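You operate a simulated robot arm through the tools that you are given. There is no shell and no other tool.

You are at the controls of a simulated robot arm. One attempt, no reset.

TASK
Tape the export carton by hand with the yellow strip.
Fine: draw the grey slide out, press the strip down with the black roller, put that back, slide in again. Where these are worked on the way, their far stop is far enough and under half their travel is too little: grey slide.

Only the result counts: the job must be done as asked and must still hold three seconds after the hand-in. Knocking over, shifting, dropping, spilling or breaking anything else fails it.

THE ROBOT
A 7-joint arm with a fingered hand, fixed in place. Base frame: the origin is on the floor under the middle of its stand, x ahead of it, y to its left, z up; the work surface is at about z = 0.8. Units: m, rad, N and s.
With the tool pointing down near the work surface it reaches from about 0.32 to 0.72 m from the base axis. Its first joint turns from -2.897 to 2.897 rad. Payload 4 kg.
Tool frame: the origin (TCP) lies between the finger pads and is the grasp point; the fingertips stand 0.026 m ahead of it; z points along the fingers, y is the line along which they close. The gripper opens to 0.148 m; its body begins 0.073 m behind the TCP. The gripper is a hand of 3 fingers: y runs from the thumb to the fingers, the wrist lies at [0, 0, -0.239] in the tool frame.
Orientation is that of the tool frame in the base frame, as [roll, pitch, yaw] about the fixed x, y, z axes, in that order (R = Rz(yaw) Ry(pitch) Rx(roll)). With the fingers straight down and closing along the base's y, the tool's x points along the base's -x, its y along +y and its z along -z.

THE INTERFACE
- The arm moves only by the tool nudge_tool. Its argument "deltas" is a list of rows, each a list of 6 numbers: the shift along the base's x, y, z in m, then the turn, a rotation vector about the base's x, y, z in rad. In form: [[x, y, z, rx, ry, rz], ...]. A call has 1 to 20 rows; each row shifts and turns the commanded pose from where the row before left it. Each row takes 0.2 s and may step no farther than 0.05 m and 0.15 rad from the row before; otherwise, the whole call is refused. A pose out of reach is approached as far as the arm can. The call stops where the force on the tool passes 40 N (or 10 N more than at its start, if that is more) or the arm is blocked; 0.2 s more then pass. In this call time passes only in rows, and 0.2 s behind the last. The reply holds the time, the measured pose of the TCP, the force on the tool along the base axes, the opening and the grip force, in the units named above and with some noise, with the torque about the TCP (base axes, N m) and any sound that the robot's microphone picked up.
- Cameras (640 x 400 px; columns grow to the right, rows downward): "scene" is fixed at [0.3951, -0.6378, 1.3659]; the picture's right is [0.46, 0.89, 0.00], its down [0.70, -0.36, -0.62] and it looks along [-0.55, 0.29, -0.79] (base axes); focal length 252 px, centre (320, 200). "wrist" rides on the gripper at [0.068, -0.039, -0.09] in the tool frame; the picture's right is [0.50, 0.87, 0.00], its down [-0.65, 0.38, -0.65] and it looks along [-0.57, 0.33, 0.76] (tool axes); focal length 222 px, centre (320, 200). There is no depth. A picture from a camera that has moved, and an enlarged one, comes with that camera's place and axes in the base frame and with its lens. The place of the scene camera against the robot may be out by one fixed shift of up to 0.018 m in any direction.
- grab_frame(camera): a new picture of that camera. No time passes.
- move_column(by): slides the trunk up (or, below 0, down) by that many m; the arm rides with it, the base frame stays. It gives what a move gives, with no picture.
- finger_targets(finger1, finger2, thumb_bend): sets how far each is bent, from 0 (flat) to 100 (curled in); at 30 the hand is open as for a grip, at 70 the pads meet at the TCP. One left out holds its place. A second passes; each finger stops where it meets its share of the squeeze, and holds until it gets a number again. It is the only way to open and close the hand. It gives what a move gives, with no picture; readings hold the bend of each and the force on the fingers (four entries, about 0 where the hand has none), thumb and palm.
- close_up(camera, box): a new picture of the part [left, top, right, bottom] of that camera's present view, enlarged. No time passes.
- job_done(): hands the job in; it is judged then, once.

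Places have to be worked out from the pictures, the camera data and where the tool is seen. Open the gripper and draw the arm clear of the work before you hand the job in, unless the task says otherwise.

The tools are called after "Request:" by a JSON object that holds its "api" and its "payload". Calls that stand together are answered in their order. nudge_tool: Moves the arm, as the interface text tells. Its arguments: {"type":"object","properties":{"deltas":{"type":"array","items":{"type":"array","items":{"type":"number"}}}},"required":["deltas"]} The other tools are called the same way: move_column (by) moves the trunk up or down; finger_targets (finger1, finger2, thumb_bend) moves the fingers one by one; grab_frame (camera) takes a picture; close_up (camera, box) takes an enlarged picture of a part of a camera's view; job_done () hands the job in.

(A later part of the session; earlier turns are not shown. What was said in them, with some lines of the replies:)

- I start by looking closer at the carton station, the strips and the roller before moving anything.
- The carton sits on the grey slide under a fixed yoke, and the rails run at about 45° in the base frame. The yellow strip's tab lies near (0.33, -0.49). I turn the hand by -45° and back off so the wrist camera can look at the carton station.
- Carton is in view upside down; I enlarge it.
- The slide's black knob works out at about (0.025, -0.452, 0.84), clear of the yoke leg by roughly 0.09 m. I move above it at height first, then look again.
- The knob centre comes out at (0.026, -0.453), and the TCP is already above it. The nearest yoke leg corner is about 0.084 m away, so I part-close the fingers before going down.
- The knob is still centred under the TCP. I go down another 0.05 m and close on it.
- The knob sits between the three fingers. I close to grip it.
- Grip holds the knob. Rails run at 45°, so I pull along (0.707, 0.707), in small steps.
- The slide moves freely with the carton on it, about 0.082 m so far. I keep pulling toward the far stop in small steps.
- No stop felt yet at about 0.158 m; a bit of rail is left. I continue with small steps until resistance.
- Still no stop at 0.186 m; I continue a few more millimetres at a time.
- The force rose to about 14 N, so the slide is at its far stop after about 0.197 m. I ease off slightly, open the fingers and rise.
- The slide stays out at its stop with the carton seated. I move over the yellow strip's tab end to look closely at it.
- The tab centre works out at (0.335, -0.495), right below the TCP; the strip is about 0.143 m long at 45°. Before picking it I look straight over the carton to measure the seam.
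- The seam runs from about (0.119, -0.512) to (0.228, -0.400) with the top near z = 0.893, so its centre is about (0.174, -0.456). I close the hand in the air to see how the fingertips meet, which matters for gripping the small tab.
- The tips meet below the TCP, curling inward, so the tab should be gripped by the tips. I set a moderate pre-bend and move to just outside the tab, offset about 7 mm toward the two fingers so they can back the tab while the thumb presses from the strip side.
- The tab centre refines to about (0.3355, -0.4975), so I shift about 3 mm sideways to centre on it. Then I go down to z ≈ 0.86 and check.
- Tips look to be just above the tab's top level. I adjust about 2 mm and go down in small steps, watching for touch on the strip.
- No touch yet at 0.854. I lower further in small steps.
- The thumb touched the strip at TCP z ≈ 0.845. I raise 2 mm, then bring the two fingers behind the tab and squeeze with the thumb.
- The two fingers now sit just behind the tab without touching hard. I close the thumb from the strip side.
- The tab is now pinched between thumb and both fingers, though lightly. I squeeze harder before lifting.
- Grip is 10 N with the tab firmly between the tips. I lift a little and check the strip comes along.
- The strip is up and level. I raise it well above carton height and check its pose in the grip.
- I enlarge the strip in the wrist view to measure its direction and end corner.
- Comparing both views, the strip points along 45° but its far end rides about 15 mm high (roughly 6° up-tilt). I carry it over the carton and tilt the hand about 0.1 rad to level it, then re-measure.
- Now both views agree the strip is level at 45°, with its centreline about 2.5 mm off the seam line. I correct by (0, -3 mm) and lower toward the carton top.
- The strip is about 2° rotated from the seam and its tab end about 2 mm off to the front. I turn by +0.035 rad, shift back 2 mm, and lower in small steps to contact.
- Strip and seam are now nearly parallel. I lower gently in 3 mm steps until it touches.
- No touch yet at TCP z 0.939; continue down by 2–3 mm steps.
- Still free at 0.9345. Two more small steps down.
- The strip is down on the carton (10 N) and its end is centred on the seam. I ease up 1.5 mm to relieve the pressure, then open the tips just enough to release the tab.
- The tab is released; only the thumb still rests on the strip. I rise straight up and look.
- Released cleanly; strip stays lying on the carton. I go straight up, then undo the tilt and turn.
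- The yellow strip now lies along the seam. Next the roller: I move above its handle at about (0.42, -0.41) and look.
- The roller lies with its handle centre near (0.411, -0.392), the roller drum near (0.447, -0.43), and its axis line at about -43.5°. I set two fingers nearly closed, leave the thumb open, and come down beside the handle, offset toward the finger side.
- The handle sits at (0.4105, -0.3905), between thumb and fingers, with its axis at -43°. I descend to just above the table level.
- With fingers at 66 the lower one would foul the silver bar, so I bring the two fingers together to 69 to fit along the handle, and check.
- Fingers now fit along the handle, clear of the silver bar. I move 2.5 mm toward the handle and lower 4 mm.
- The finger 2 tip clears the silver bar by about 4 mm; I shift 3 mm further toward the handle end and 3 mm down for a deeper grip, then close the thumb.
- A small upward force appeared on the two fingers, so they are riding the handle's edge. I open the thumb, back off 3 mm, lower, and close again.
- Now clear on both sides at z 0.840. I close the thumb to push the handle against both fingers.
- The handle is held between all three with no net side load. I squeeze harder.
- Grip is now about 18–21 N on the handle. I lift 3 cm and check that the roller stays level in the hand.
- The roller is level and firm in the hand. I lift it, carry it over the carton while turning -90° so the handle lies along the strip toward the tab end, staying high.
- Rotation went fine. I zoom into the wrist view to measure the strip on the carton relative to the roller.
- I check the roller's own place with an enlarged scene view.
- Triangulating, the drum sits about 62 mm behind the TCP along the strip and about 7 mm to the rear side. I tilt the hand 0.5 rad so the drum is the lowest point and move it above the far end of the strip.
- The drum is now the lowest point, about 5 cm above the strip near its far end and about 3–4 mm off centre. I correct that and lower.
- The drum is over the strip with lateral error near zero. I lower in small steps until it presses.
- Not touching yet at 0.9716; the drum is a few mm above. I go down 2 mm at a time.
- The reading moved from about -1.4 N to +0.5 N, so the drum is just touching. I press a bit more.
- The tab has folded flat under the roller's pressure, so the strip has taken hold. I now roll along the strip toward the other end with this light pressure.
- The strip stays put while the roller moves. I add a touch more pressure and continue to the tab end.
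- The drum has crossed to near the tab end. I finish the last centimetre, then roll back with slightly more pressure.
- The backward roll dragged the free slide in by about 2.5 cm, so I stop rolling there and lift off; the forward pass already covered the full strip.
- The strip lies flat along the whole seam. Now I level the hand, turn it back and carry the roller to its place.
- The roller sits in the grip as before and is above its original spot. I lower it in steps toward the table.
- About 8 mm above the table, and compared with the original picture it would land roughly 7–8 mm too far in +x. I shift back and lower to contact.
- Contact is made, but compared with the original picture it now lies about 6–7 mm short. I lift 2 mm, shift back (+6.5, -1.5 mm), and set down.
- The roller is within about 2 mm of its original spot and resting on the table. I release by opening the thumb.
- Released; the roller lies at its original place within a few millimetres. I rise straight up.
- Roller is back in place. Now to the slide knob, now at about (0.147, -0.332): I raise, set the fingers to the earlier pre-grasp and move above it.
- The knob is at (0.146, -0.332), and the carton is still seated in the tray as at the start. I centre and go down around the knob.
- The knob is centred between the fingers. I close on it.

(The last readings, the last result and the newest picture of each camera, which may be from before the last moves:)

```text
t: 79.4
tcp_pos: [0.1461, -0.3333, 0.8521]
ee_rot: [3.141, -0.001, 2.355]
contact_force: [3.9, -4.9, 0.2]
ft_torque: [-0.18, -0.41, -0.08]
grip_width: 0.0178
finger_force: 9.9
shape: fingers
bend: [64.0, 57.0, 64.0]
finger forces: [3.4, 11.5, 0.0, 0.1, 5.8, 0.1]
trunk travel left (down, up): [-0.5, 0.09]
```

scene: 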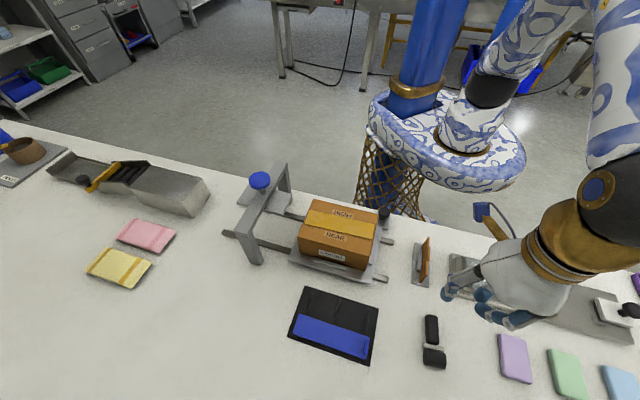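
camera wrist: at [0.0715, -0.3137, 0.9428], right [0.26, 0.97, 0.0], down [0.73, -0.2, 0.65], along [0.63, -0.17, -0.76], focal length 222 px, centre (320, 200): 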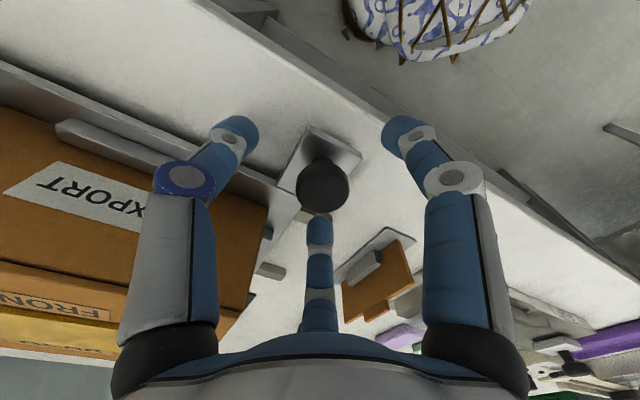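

Finger 2 stopped early at 57 with 11.5 N, so I look at what it is touching.

Request:
{"api": "close_up", "payload": {"camera": "wrist", "box": [220, 100, 420, 260]}}

Request:
{"api": "close_up", "payload": {"camera": "scene", "box": [330, 170, 450, 270]}}

```text
2.50 times, centred on (320, 180) of wrist
camera zoom: at [0.0721, -0.3142, 0.9432], right [0.26, 0.97, 0.0], down [0.73, -0.2, 0.65], along [0.63, -0.17, -0.76], focal length 555 px, centre (320, 250)
```

zoom: 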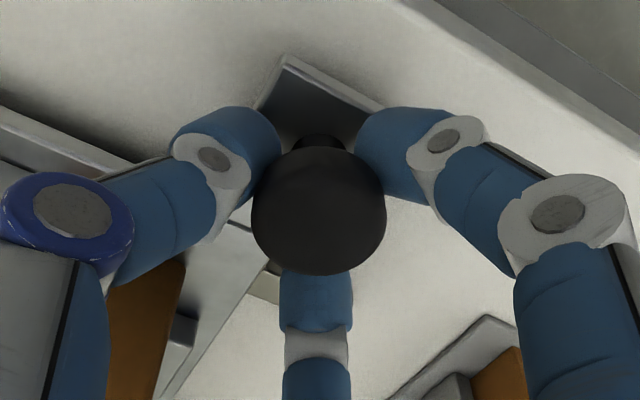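

```text
4.00 times, centred on (390, 220) of scene
camera zoom: at [0.3951, -0.6378, 1.3659], right [0.46, 0.89, 0.0], down [0.7, -0.36, -0.62], along [-0.55, 0.29, -0.79], focal length 1007 px, centre (40, 120)
```

zoom: 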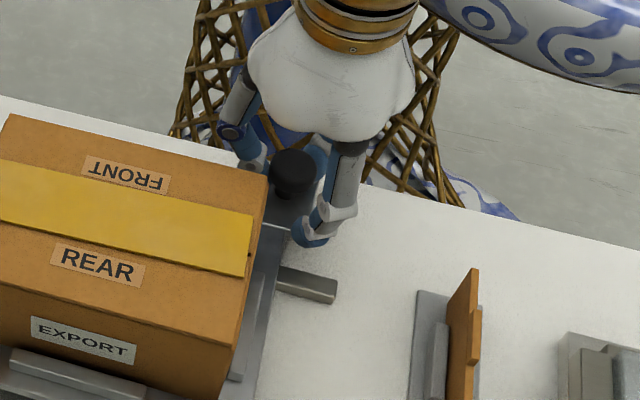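

Finger 2 is catching the plate edge because I am about 2–3 mm lower than the first time. I open, rise 3.5 mm and close again.

Request:
{"api": "finger_targets", "payload": {"finger1": 48, "finger2": 48, "thumb_bend": 48}}

Request:
{"api": "nudge_tool", "payload": {"deltas": [[0, 0, 0.0035, 0, 0, 0]]}}

Request:
{"api": "close_up", "payload": {"camera": "wrist", "box": [220, 100, 420, 260]}}

```text
t: 80.4
tcp_pos: [0.1461, -0.3328, 0.8518]
ee_rot: [-3.141, 0.0, 2.355]
contact_force: [-0.3, 0.4, 0.3]
ft_torque: [0.01, -0.02, 0.02]
grip_width: 0.068
finger_force: 0.0
shape: fingers
bend: [48.0, 48.0, 48.0]
finger forces: [0.0, 0.1, 0.0, 0.0, 0.0, 0.0]
trunk travel left (down, up): [-0.5, 0.09]
```

```text
t: 80.8
tcp_pos: [0.1465, -0.3331, 0.8565]
ee_rot: [-3.14, -0.001, 2.355]
contact_force: [0.4, -0.4, -0.2]
ft_torque: [0.02, -0.03, 0.01]
grip_width: 0.0681
finger_force: 0.0
shape: fingers
bend: [48.0, 48.0, 48.0]
finger forces: [0.0, 0.0, 0.1, 0.0, 0.1, 0.1]
trunk travel left (down, up): [-0.5, 0.09]
```

```text
2.50 times, centred on (320, 180) of wrist
camera zoom: at [0.072, -0.3133, 0.9464], right [0.26, 0.97, 0.0], down [0.73, -0.2, 0.65], along [0.63, -0.17, -0.76], focal length 555 px, centre (320, 250)
```

zoom: 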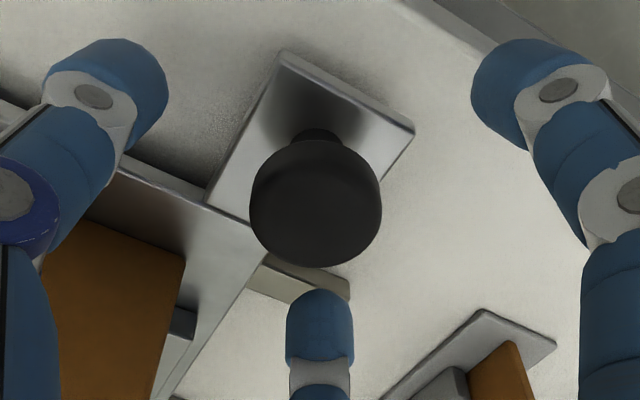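

Clear now; closing again at z 0.8565.

Request:
{"api": "finger_targets", "payload": {"finger1": 68, "finger2": 68, "thumb_bend": 68}}

Request:
{"api": "close_up", "payload": {"camera": "wrist", "box": [220, 100, 420, 260]}}

```text
t: 81.8
tcp_pos: [0.1484, -0.3331, 0.855]
ee_rot: [3.141, -0.002, 2.354]
contact_force: [-0.7, 0.1, -3.7]
ft_torque: [0.01, 0.02, 0.01]
grip_width: 0.02
finger_force: 7.0
shape: fingers
bend: [63.0, 64.0, 64.0]
finger forces: [4.2, 3.4, 0.0, 0.0, 5.8, 0.0]
trunk travel left (down, up): [-0.5, 0.09]
```

```text
2.50 times, centred on (320, 180) of wrist
camera zoom: at [0.072, -0.3133, 0.9462], right [0.26, 0.97, 0.0], down [0.73, -0.2, 0.65], along [0.63, -0.17, -0.76], focal length 555 px, centre (320, 250)
```

zoom: 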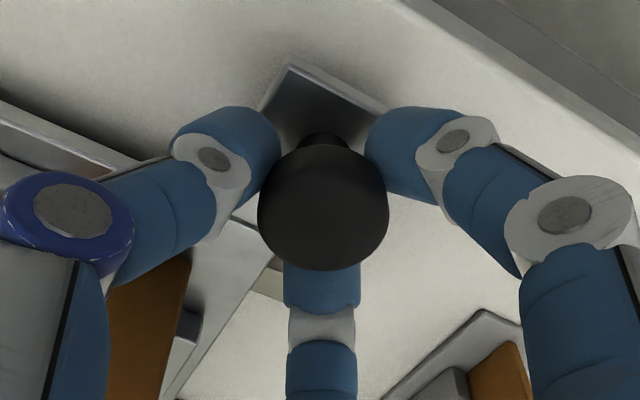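

Same grip as the first time. I push the slide back in along (-0.707, -0.707) in moderate steps, watching force as the carton goes under the press plate.

Request:
{"api": "nudge_tool", "payload": {"deltas": [[-0.008, -0.008, 0, 0, 0, 0], [-0.01, -0.01, 0, 0, 0, 0], [-0.01, -0.01, 0, 0, 0, 0], [-0.01, -0.01, 0, 0, 0, 0], [-0.01, -0.01, 0, 0, 0, 0]]}}

Request:
{"api": "close_up", "payload": {"camera": "scene", "box": [220, 150, 420, 275]}}

```text
t: 83.0
tcp_pos: [0.0994, -0.3823, 0.8565]
ee_rot: [-3.141, -0.002, 2.354]
contact_force: [-0.9, 1.3, -9.3]
ft_torque: [0.0, 0.0, 0.01]
grip_width: 0.0204
finger_force: 7.1
shape: fingers
bend: [63.0, 64.0, 65.0]
finger forces: [5.1, 3.5, 0.0, 0.1, 5.9, 0.0]
trunk travel left (down, up): [-0.5, 0.09]
```

```text
3.20 times, centred on (320, 212) of scene
camera zoom: at [0.3951, -0.6378, 1.3659], right [0.46, 0.89, 0.0], down [0.7, -0.36, -0.62], along [-0.55, 0.29, -0.79], focal length 806 px, centre (320, 160)
```

zoom: 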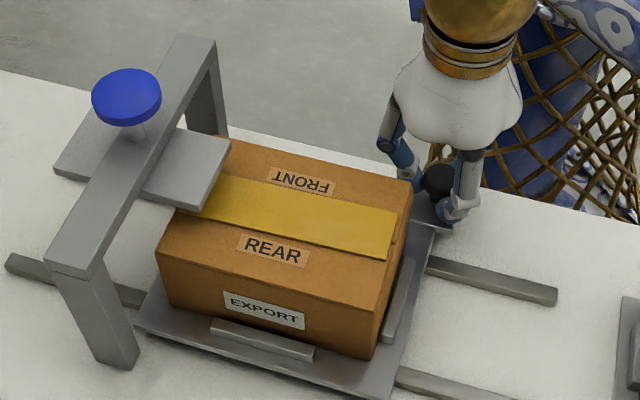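

The carton slides under the plate with no side force; a 9 N upward pull on the knob is building, so I ease down 1 mm and continue.

Request:
{"api": "nudge_tool", "payload": {"deltas": [[-0.008, -0.008, -0.001, 0, 0, 0], [-0.01, -0.01, 0, 0, 0, 0], [-0.01, -0.01, 0, 0, 0, 0], [-0.01, -0.01, 0, 0, 0, 0], [-0.01, -0.01, 0, 0, 0, 0], [-0.008, -0.008, 0, 0, 0, 0]]}}

Request:
{"api": "close_up", "payload": {"camera": "scene", "box": [210, 150, 410, 275]}}

```text
t: 84.4
tcp_pos: [0.0436, -0.4368, 0.8539]
ee_rot: [3.141, 0.001, 2.355]
contact_force: [0.5, 0.3, -2.1]
ft_torque: [0.03, 0.01, 0.02]
grip_width: 0.0194
finger_force: 5.7
shape: fingers
bend: [63.0, 64.0, 65.0]
finger forces: [3.9, 3.0, 0.1, 0.0, 5.1, 0.0]
trunk travel left (down, up): [-0.5, 0.09]
```

```text
3.20 times, centred on (310, 212) of scene
camera zoom: at [0.3951, -0.6378, 1.3659], right [0.46, 0.89, 0.0], down [0.7, -0.36, -0.62], along [-0.55, 0.29, -0.79], focal length 806 px, centre (352, 160)
```

zoom: 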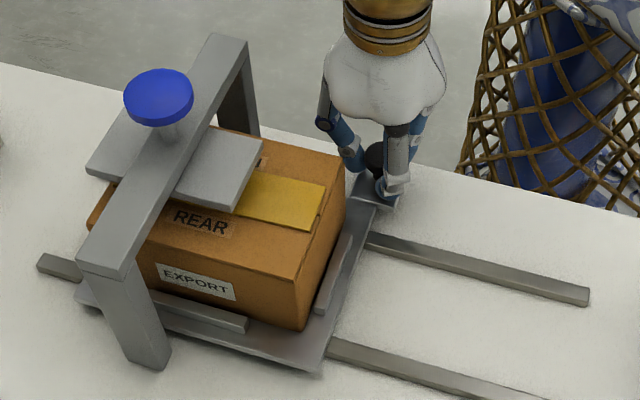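

About 2.4 cm left to the original position. I push in finer steps to the inner stop.

Request:
{"api": "nudge_tool", "payload": {"deltas": [[-0.006, -0.006, 0, 0, 0, 0], [-0.005, -0.005, 0, 0, 0, 0], [-0.003, -0.003, 0, 0, 0, 0]]}}

Request:
{"api": "nudge_tool", "payload": {"deltas": [[-0.002, -0.002, 0, 0, 0, 0], [-0.002, -0.002, 0, 0, 0, 0]]}}

```text
t: 85.2
tcp_pos: [0.029, -0.4515, 0.8542]
ee_rot: [3.14, -0.001, 2.357]
contact_force: [-0.3, 0.4, -2.5]
ft_torque: [0.0, -0.02, 0.01]
grip_width: 0.0187
finger_force: 5.9
shape: fingers
bend: [63.0, 64.0, 65.0]
finger forces: [3.9, 3.2, 0.1, 0.0, 4.8, 0.0]
trunk travel left (down, up): [-0.5, 0.09]
```

```text
t: 85.8
tcp_pos: [0.0256, -0.4537, 0.8536]
ee_rot: [-3.141, -0.001, 2.354]
contact_force: [0.1, 1.2, -2.3]
ft_torque: [0.02, 0.04, 0.05]
grip_width: 0.0193
finger_force: 6.3
shape: fingers
bend: [63.0, 64.0, 65.0]
finger forces: [4.5, 3.3, 0.0, 0.0, 4.8, 0.1]
trunk travel left (down, up): [-0.5, 0.09]
```

It is at the original position now with only slight resistance. I nudge a little more to confirm the inner stop.

Request:
{"api": "nudge_tool", "payload": {"deltas": [[-0.002, -0.002, 0, 0, 0, 0]]}}

Request:
{"api": "nudge_tool", "payload": {"deltas": [[-0.002, -0.002, 0, 0, 0, 0]]}}

Request:
{"api": "close_up", "payload": {"camera": "scene", "box": [210, 150, 410, 275]}}

```text
t: 86.2
tcp_pos: [0.0236, -0.4584, 0.8547]
ee_rot: [3.141, -0.001, 2.355]
contact_force: [0.3, 1.6, -5.3]
ft_torque: [0.04, -0.03, 0.04]
grip_width: 0.019
finger_force: 6.8
shape: fingers
bend: [63.0, 64.0, 65.0]
finger forces: [4.9, 3.8, 0.1, 0.1, 4.8, 0.0]
trunk travel left (down, up): [-0.5, 0.09]
```

```text
t: 86.6
tcp_pos: [0.0226, -0.4584, 0.8547]
ee_rot: [3.139, -0.004, 2.356]
contact_force: [4.6, 4.4, -4.9]
ft_torque: [0.05, -0.01, 0.02]
grip_width: 0.0191
finger_force: 6.1
shape: fingers
bend: [63.0, 64.0, 66.0]
finger forces: [5.4, 4.3, 0.0, 0.0, 3.6, 0.0]
trunk travel left (down, up): [-0.5, 0.09]
```

```text
3.20 times, centred on (310, 212) of scene
camera zoom: at [0.3951, -0.6378, 1.3659], right [0.46, 0.89, 0.0], down [0.7, -0.36, -0.62], along [-0.55, 0.29, -0.79], focal length 806 px, centre (352, 160)
```

zoom: 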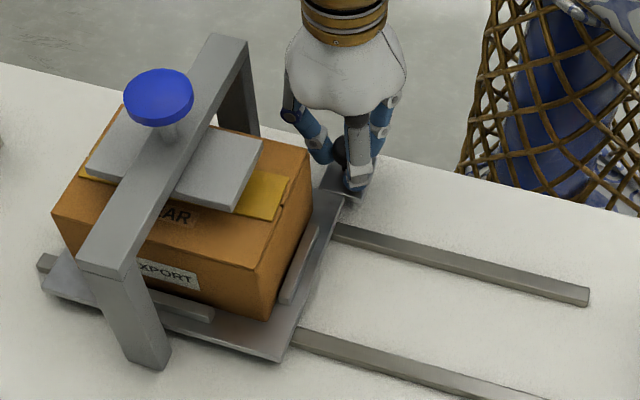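

The inner stop is felt (about 6 N) and the picture matches the start position within a few millimetres. I ease off, open the fingers and rise.

Request:
{"api": "nudge_tool", "payload": {"deltas": [[0.002, 0.002, 0, 0, 0, 0]]}}

Request:
{"api": "finger_targets", "payload": {"finger1": 48, "finger2": 48, "thumb_bend": 48}}

Request:
{"api": "nudge_tool", "payload": {"deltas": [[0, 0, 0.015, 0, 0, 0], [0, 0, 0.04, 0, 0, 0], [0, 0, 0.05, 0, 0, 0], [0, 0, 0.05, 0, 0, 0], [0, 0, 0.05, 0, 0, 0]]}}

Request:
{"api": "grab_frame", "payload": {"camera": "scene"}}

Request:
{"api": "close_up", "payload": {"camera": "scene", "box": [210, 150, 410, 275]}}

Request:
{"api": "grab_frame", "payload": {"camera": "wrist"}}

```text
t: 87.0
tcp_pos: [0.0238, -0.4575, 0.8546]
ee_rot: [3.141, 0.001, 2.354]
contact_force: [1.3, 1.0, -7.0]
ft_torque: [0.02, -0.01, 0.01]
grip_width: 0.0193
finger_force: 7.0
shape: fingers
bend: [63.0, 64.0, 65.0]
finger forces: [4.5, 3.5, 0.0, 0.0, 5.4, 0.0]
trunk travel left (down, up): [-0.5, 0.09]
```

```text
t: 88.0
tcp_pos: [0.0228, -0.4561, 0.8558]
ee_rot: [-3.141, -0.001, 2.355]
contact_force: [0.3, 0.0, -0.1]
ft_torque: [0.03, 0.03, 0.0]
grip_width: 0.0681
finger_force: 0.1
shape: fingers
bend: [48.0, 48.0, 48.0]
finger forces: [0.1, 0.1, 0.0, 0.0, 0.0, 0.0]
trunk travel left (down, up): [-0.5, 0.09]
```

```text
t: 89.2
tcp_pos: [0.0202, -0.4572, 1.0607]
ee_rot: [3.14, -0.001, 2.354]
contact_force: [0.3, 0.4, 0.1]
ft_torque: [0.01, 0.04, 0.01]
grip_width: 0.0685
finger_force: 0.1
shape: fingers
bend: [48.0, 48.0, 48.0]
finger forces: [0.0, 0.1, 0.0, 0.0, 0.0, 0.1]
trunk travel left (down, up): [-0.5, 0.09]
```

```text
taken
```

scene: 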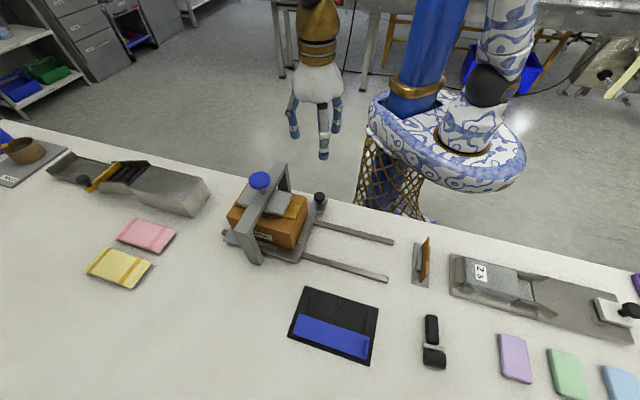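

```text
3.20 times, centred on (310, 212) of scene
camera zoom: at [0.3951, -0.6378, 1.3659], right [0.46, 0.89, 0.0], down [0.7, -0.36, -0.62], along [-0.55, 0.29, -0.79], focal length 806 px, centre (352, 160)
```

zoom: 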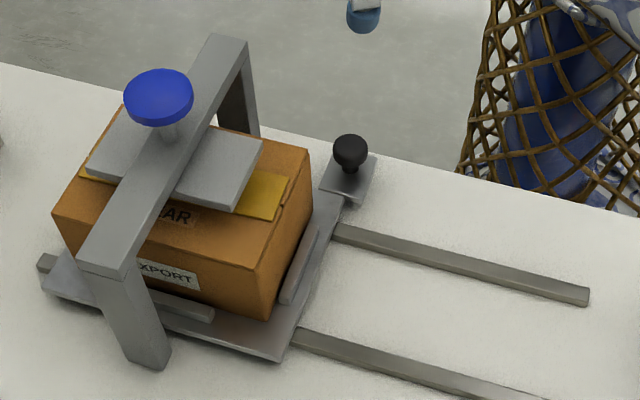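

```text
taken
camera wrist: at [-0.0538, -0.4378, 1.1514], right [0.26, 0.97, 0.0], down [0.73, -0.2, 0.65], along [0.63, -0.17, -0.76], focal length 222 px, centre (320, 200)
```

wrist: 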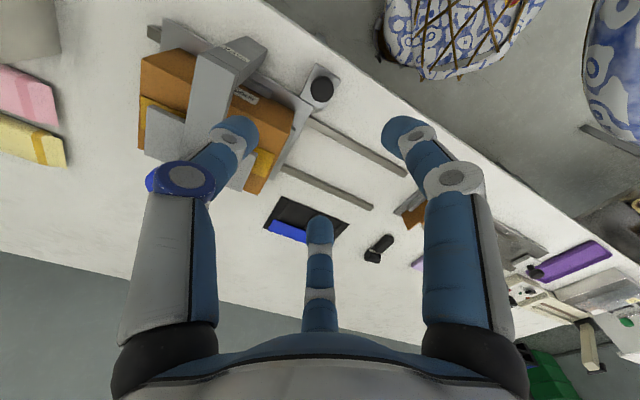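

The slide is in, the strip shows flat under the press plate, the roller is back, and nothing else has moved. I open the hand fully, draw the arm up clear, and take a last look.

Request:
{"api": "finger_targets", "payload": {"finger1": 30, "finger2": 30, "thumb_bend": 30}}

Request:
{"api": "nudge_tool", "payload": {"deltas": [[0, 0, 0.04, 0, 0, 0], [0, 0, 0.04, 0, 0, 0], [-0.02, 0.03, 0, 0, 0, 0], [-0.02, 0.03, 0, 0, 0, 0]]}}

Request:
{"api": "grab_frame", "payload": {"camera": "scene"}}

Request:
{"api": "close_up", "payload": {"camera": "scene", "box": [270, 260, 470, 385]}}

Request:
{"api": "close_up", "payload": {"camera": "wrist", "box": [120, 10, 400, 270]}}

```text
t: 90.2
tcp_pos: [0.0216, -0.4583, 1.0603]
ee_rot: [3.142, -0.001, 2.354]
contact_force: [-0.1, 0.0, -0.6]
ft_torque: [-0.02, -0.03, 0.01]
grip_width: 0.1267
finger_force: 0.1
shape: fingers
bend: [30.0, 30.0, 30.0]
finger forces: [0.1, 0.0, 0.0, 0.1, 0.1, 0.1]
trunk travel left (down, up): [-0.5, 0.09]
```

```text
t: 91.2
tcp_pos: [-0.0194, -0.3958, 1.1408]
ee_rot: [-3.141, -0.001, 2.356]
contact_force: [-0.8, -0.4, -0.2]
ft_torque: [-0.02, -0.01, 0.01]
grip_width: 0.1267
finger_force: 0.0
shape: fingers
bend: [30.0, 30.0, 30.0]
finger forces: [0.0, 0.0, 0.0, 0.0, 0.1, 0.0]
trunk travel left (down, up): [-0.5, 0.09]
```

```text
taken
```

scene: 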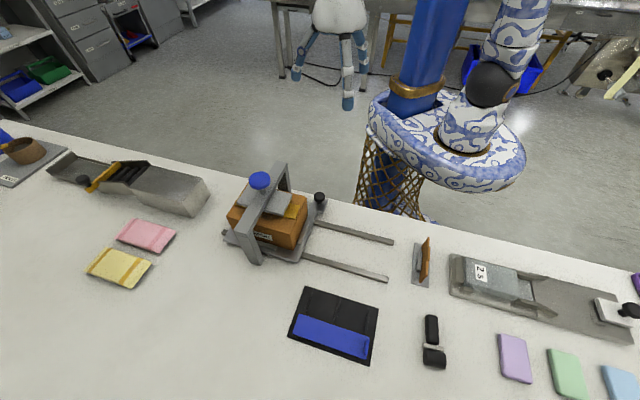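

```text
3.20 times, centred on (370, 322) of scene
camera zoom: at [0.3951, -0.6378, 1.3659], right [0.46, 0.89, 0.0], down [0.7, -0.36, -0.62], along [-0.55, 0.29, -0.79], focal length 806 px, centre (160, -192)
```

zoom: 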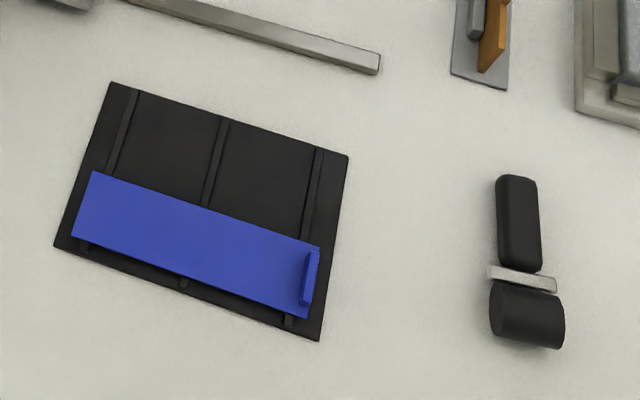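

```text
1.54 times, centred on (260, 140) of wrist
camera zoom: at [-0.0943, -0.3764, 1.2312], right [0.26, 0.97, 0.0], down [0.73, -0.2, 0.65], along [0.63, -0.17, -0.76], focal length 342 px, centre (412, 292)
```

zoom: 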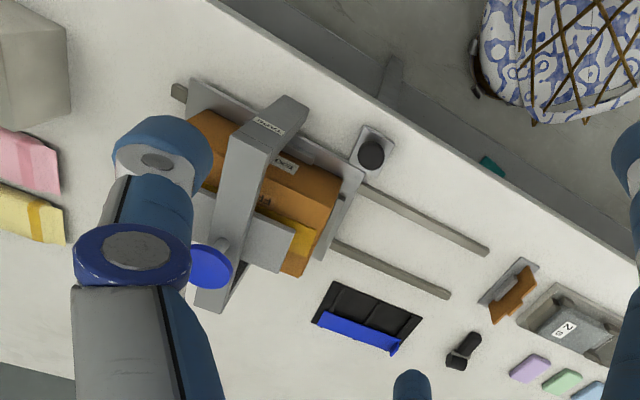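

Everything checks: the strip lies flat along the carton's seam, the slide is at its inner stop, the roller is back within about 7 mm of its original spot, and the blue strip and the other items are untouched. The hand is open and clear, so I hand the job in.

Request:
{"api": "job_done", "payload": {}}

```text
The job is handed in.
```

The export carton is taped with the yellow strip and the job is handed in. I have no verdict on it yet.

- **Slide out:** I drew the grey slide by its knob to the far stop, about 0.197 m.
- **Strip:** I laid the yellow strip along the carton's top seam, within a few millimetres of centre. Its tab folded flat when the roller first pressed it.
- **Roller:** I made one full pass along the strip at a light force, about 2–3 N. On a short return pass the roller dragged the slide in by about 2.5 cm, so I stopped there and lifted off. The strip did not move.
- **Roller put back:** It lies within about 7 mm of where it started, but its handle is turned roughly 6–8° from before.
- **Slide in:** I pushed it back to its inner stop, which is about 3 mm further in than where it stood at the start.

The blue strip and the other items on the table look unmoved in the last pictures. The hand is open and clear of the work.
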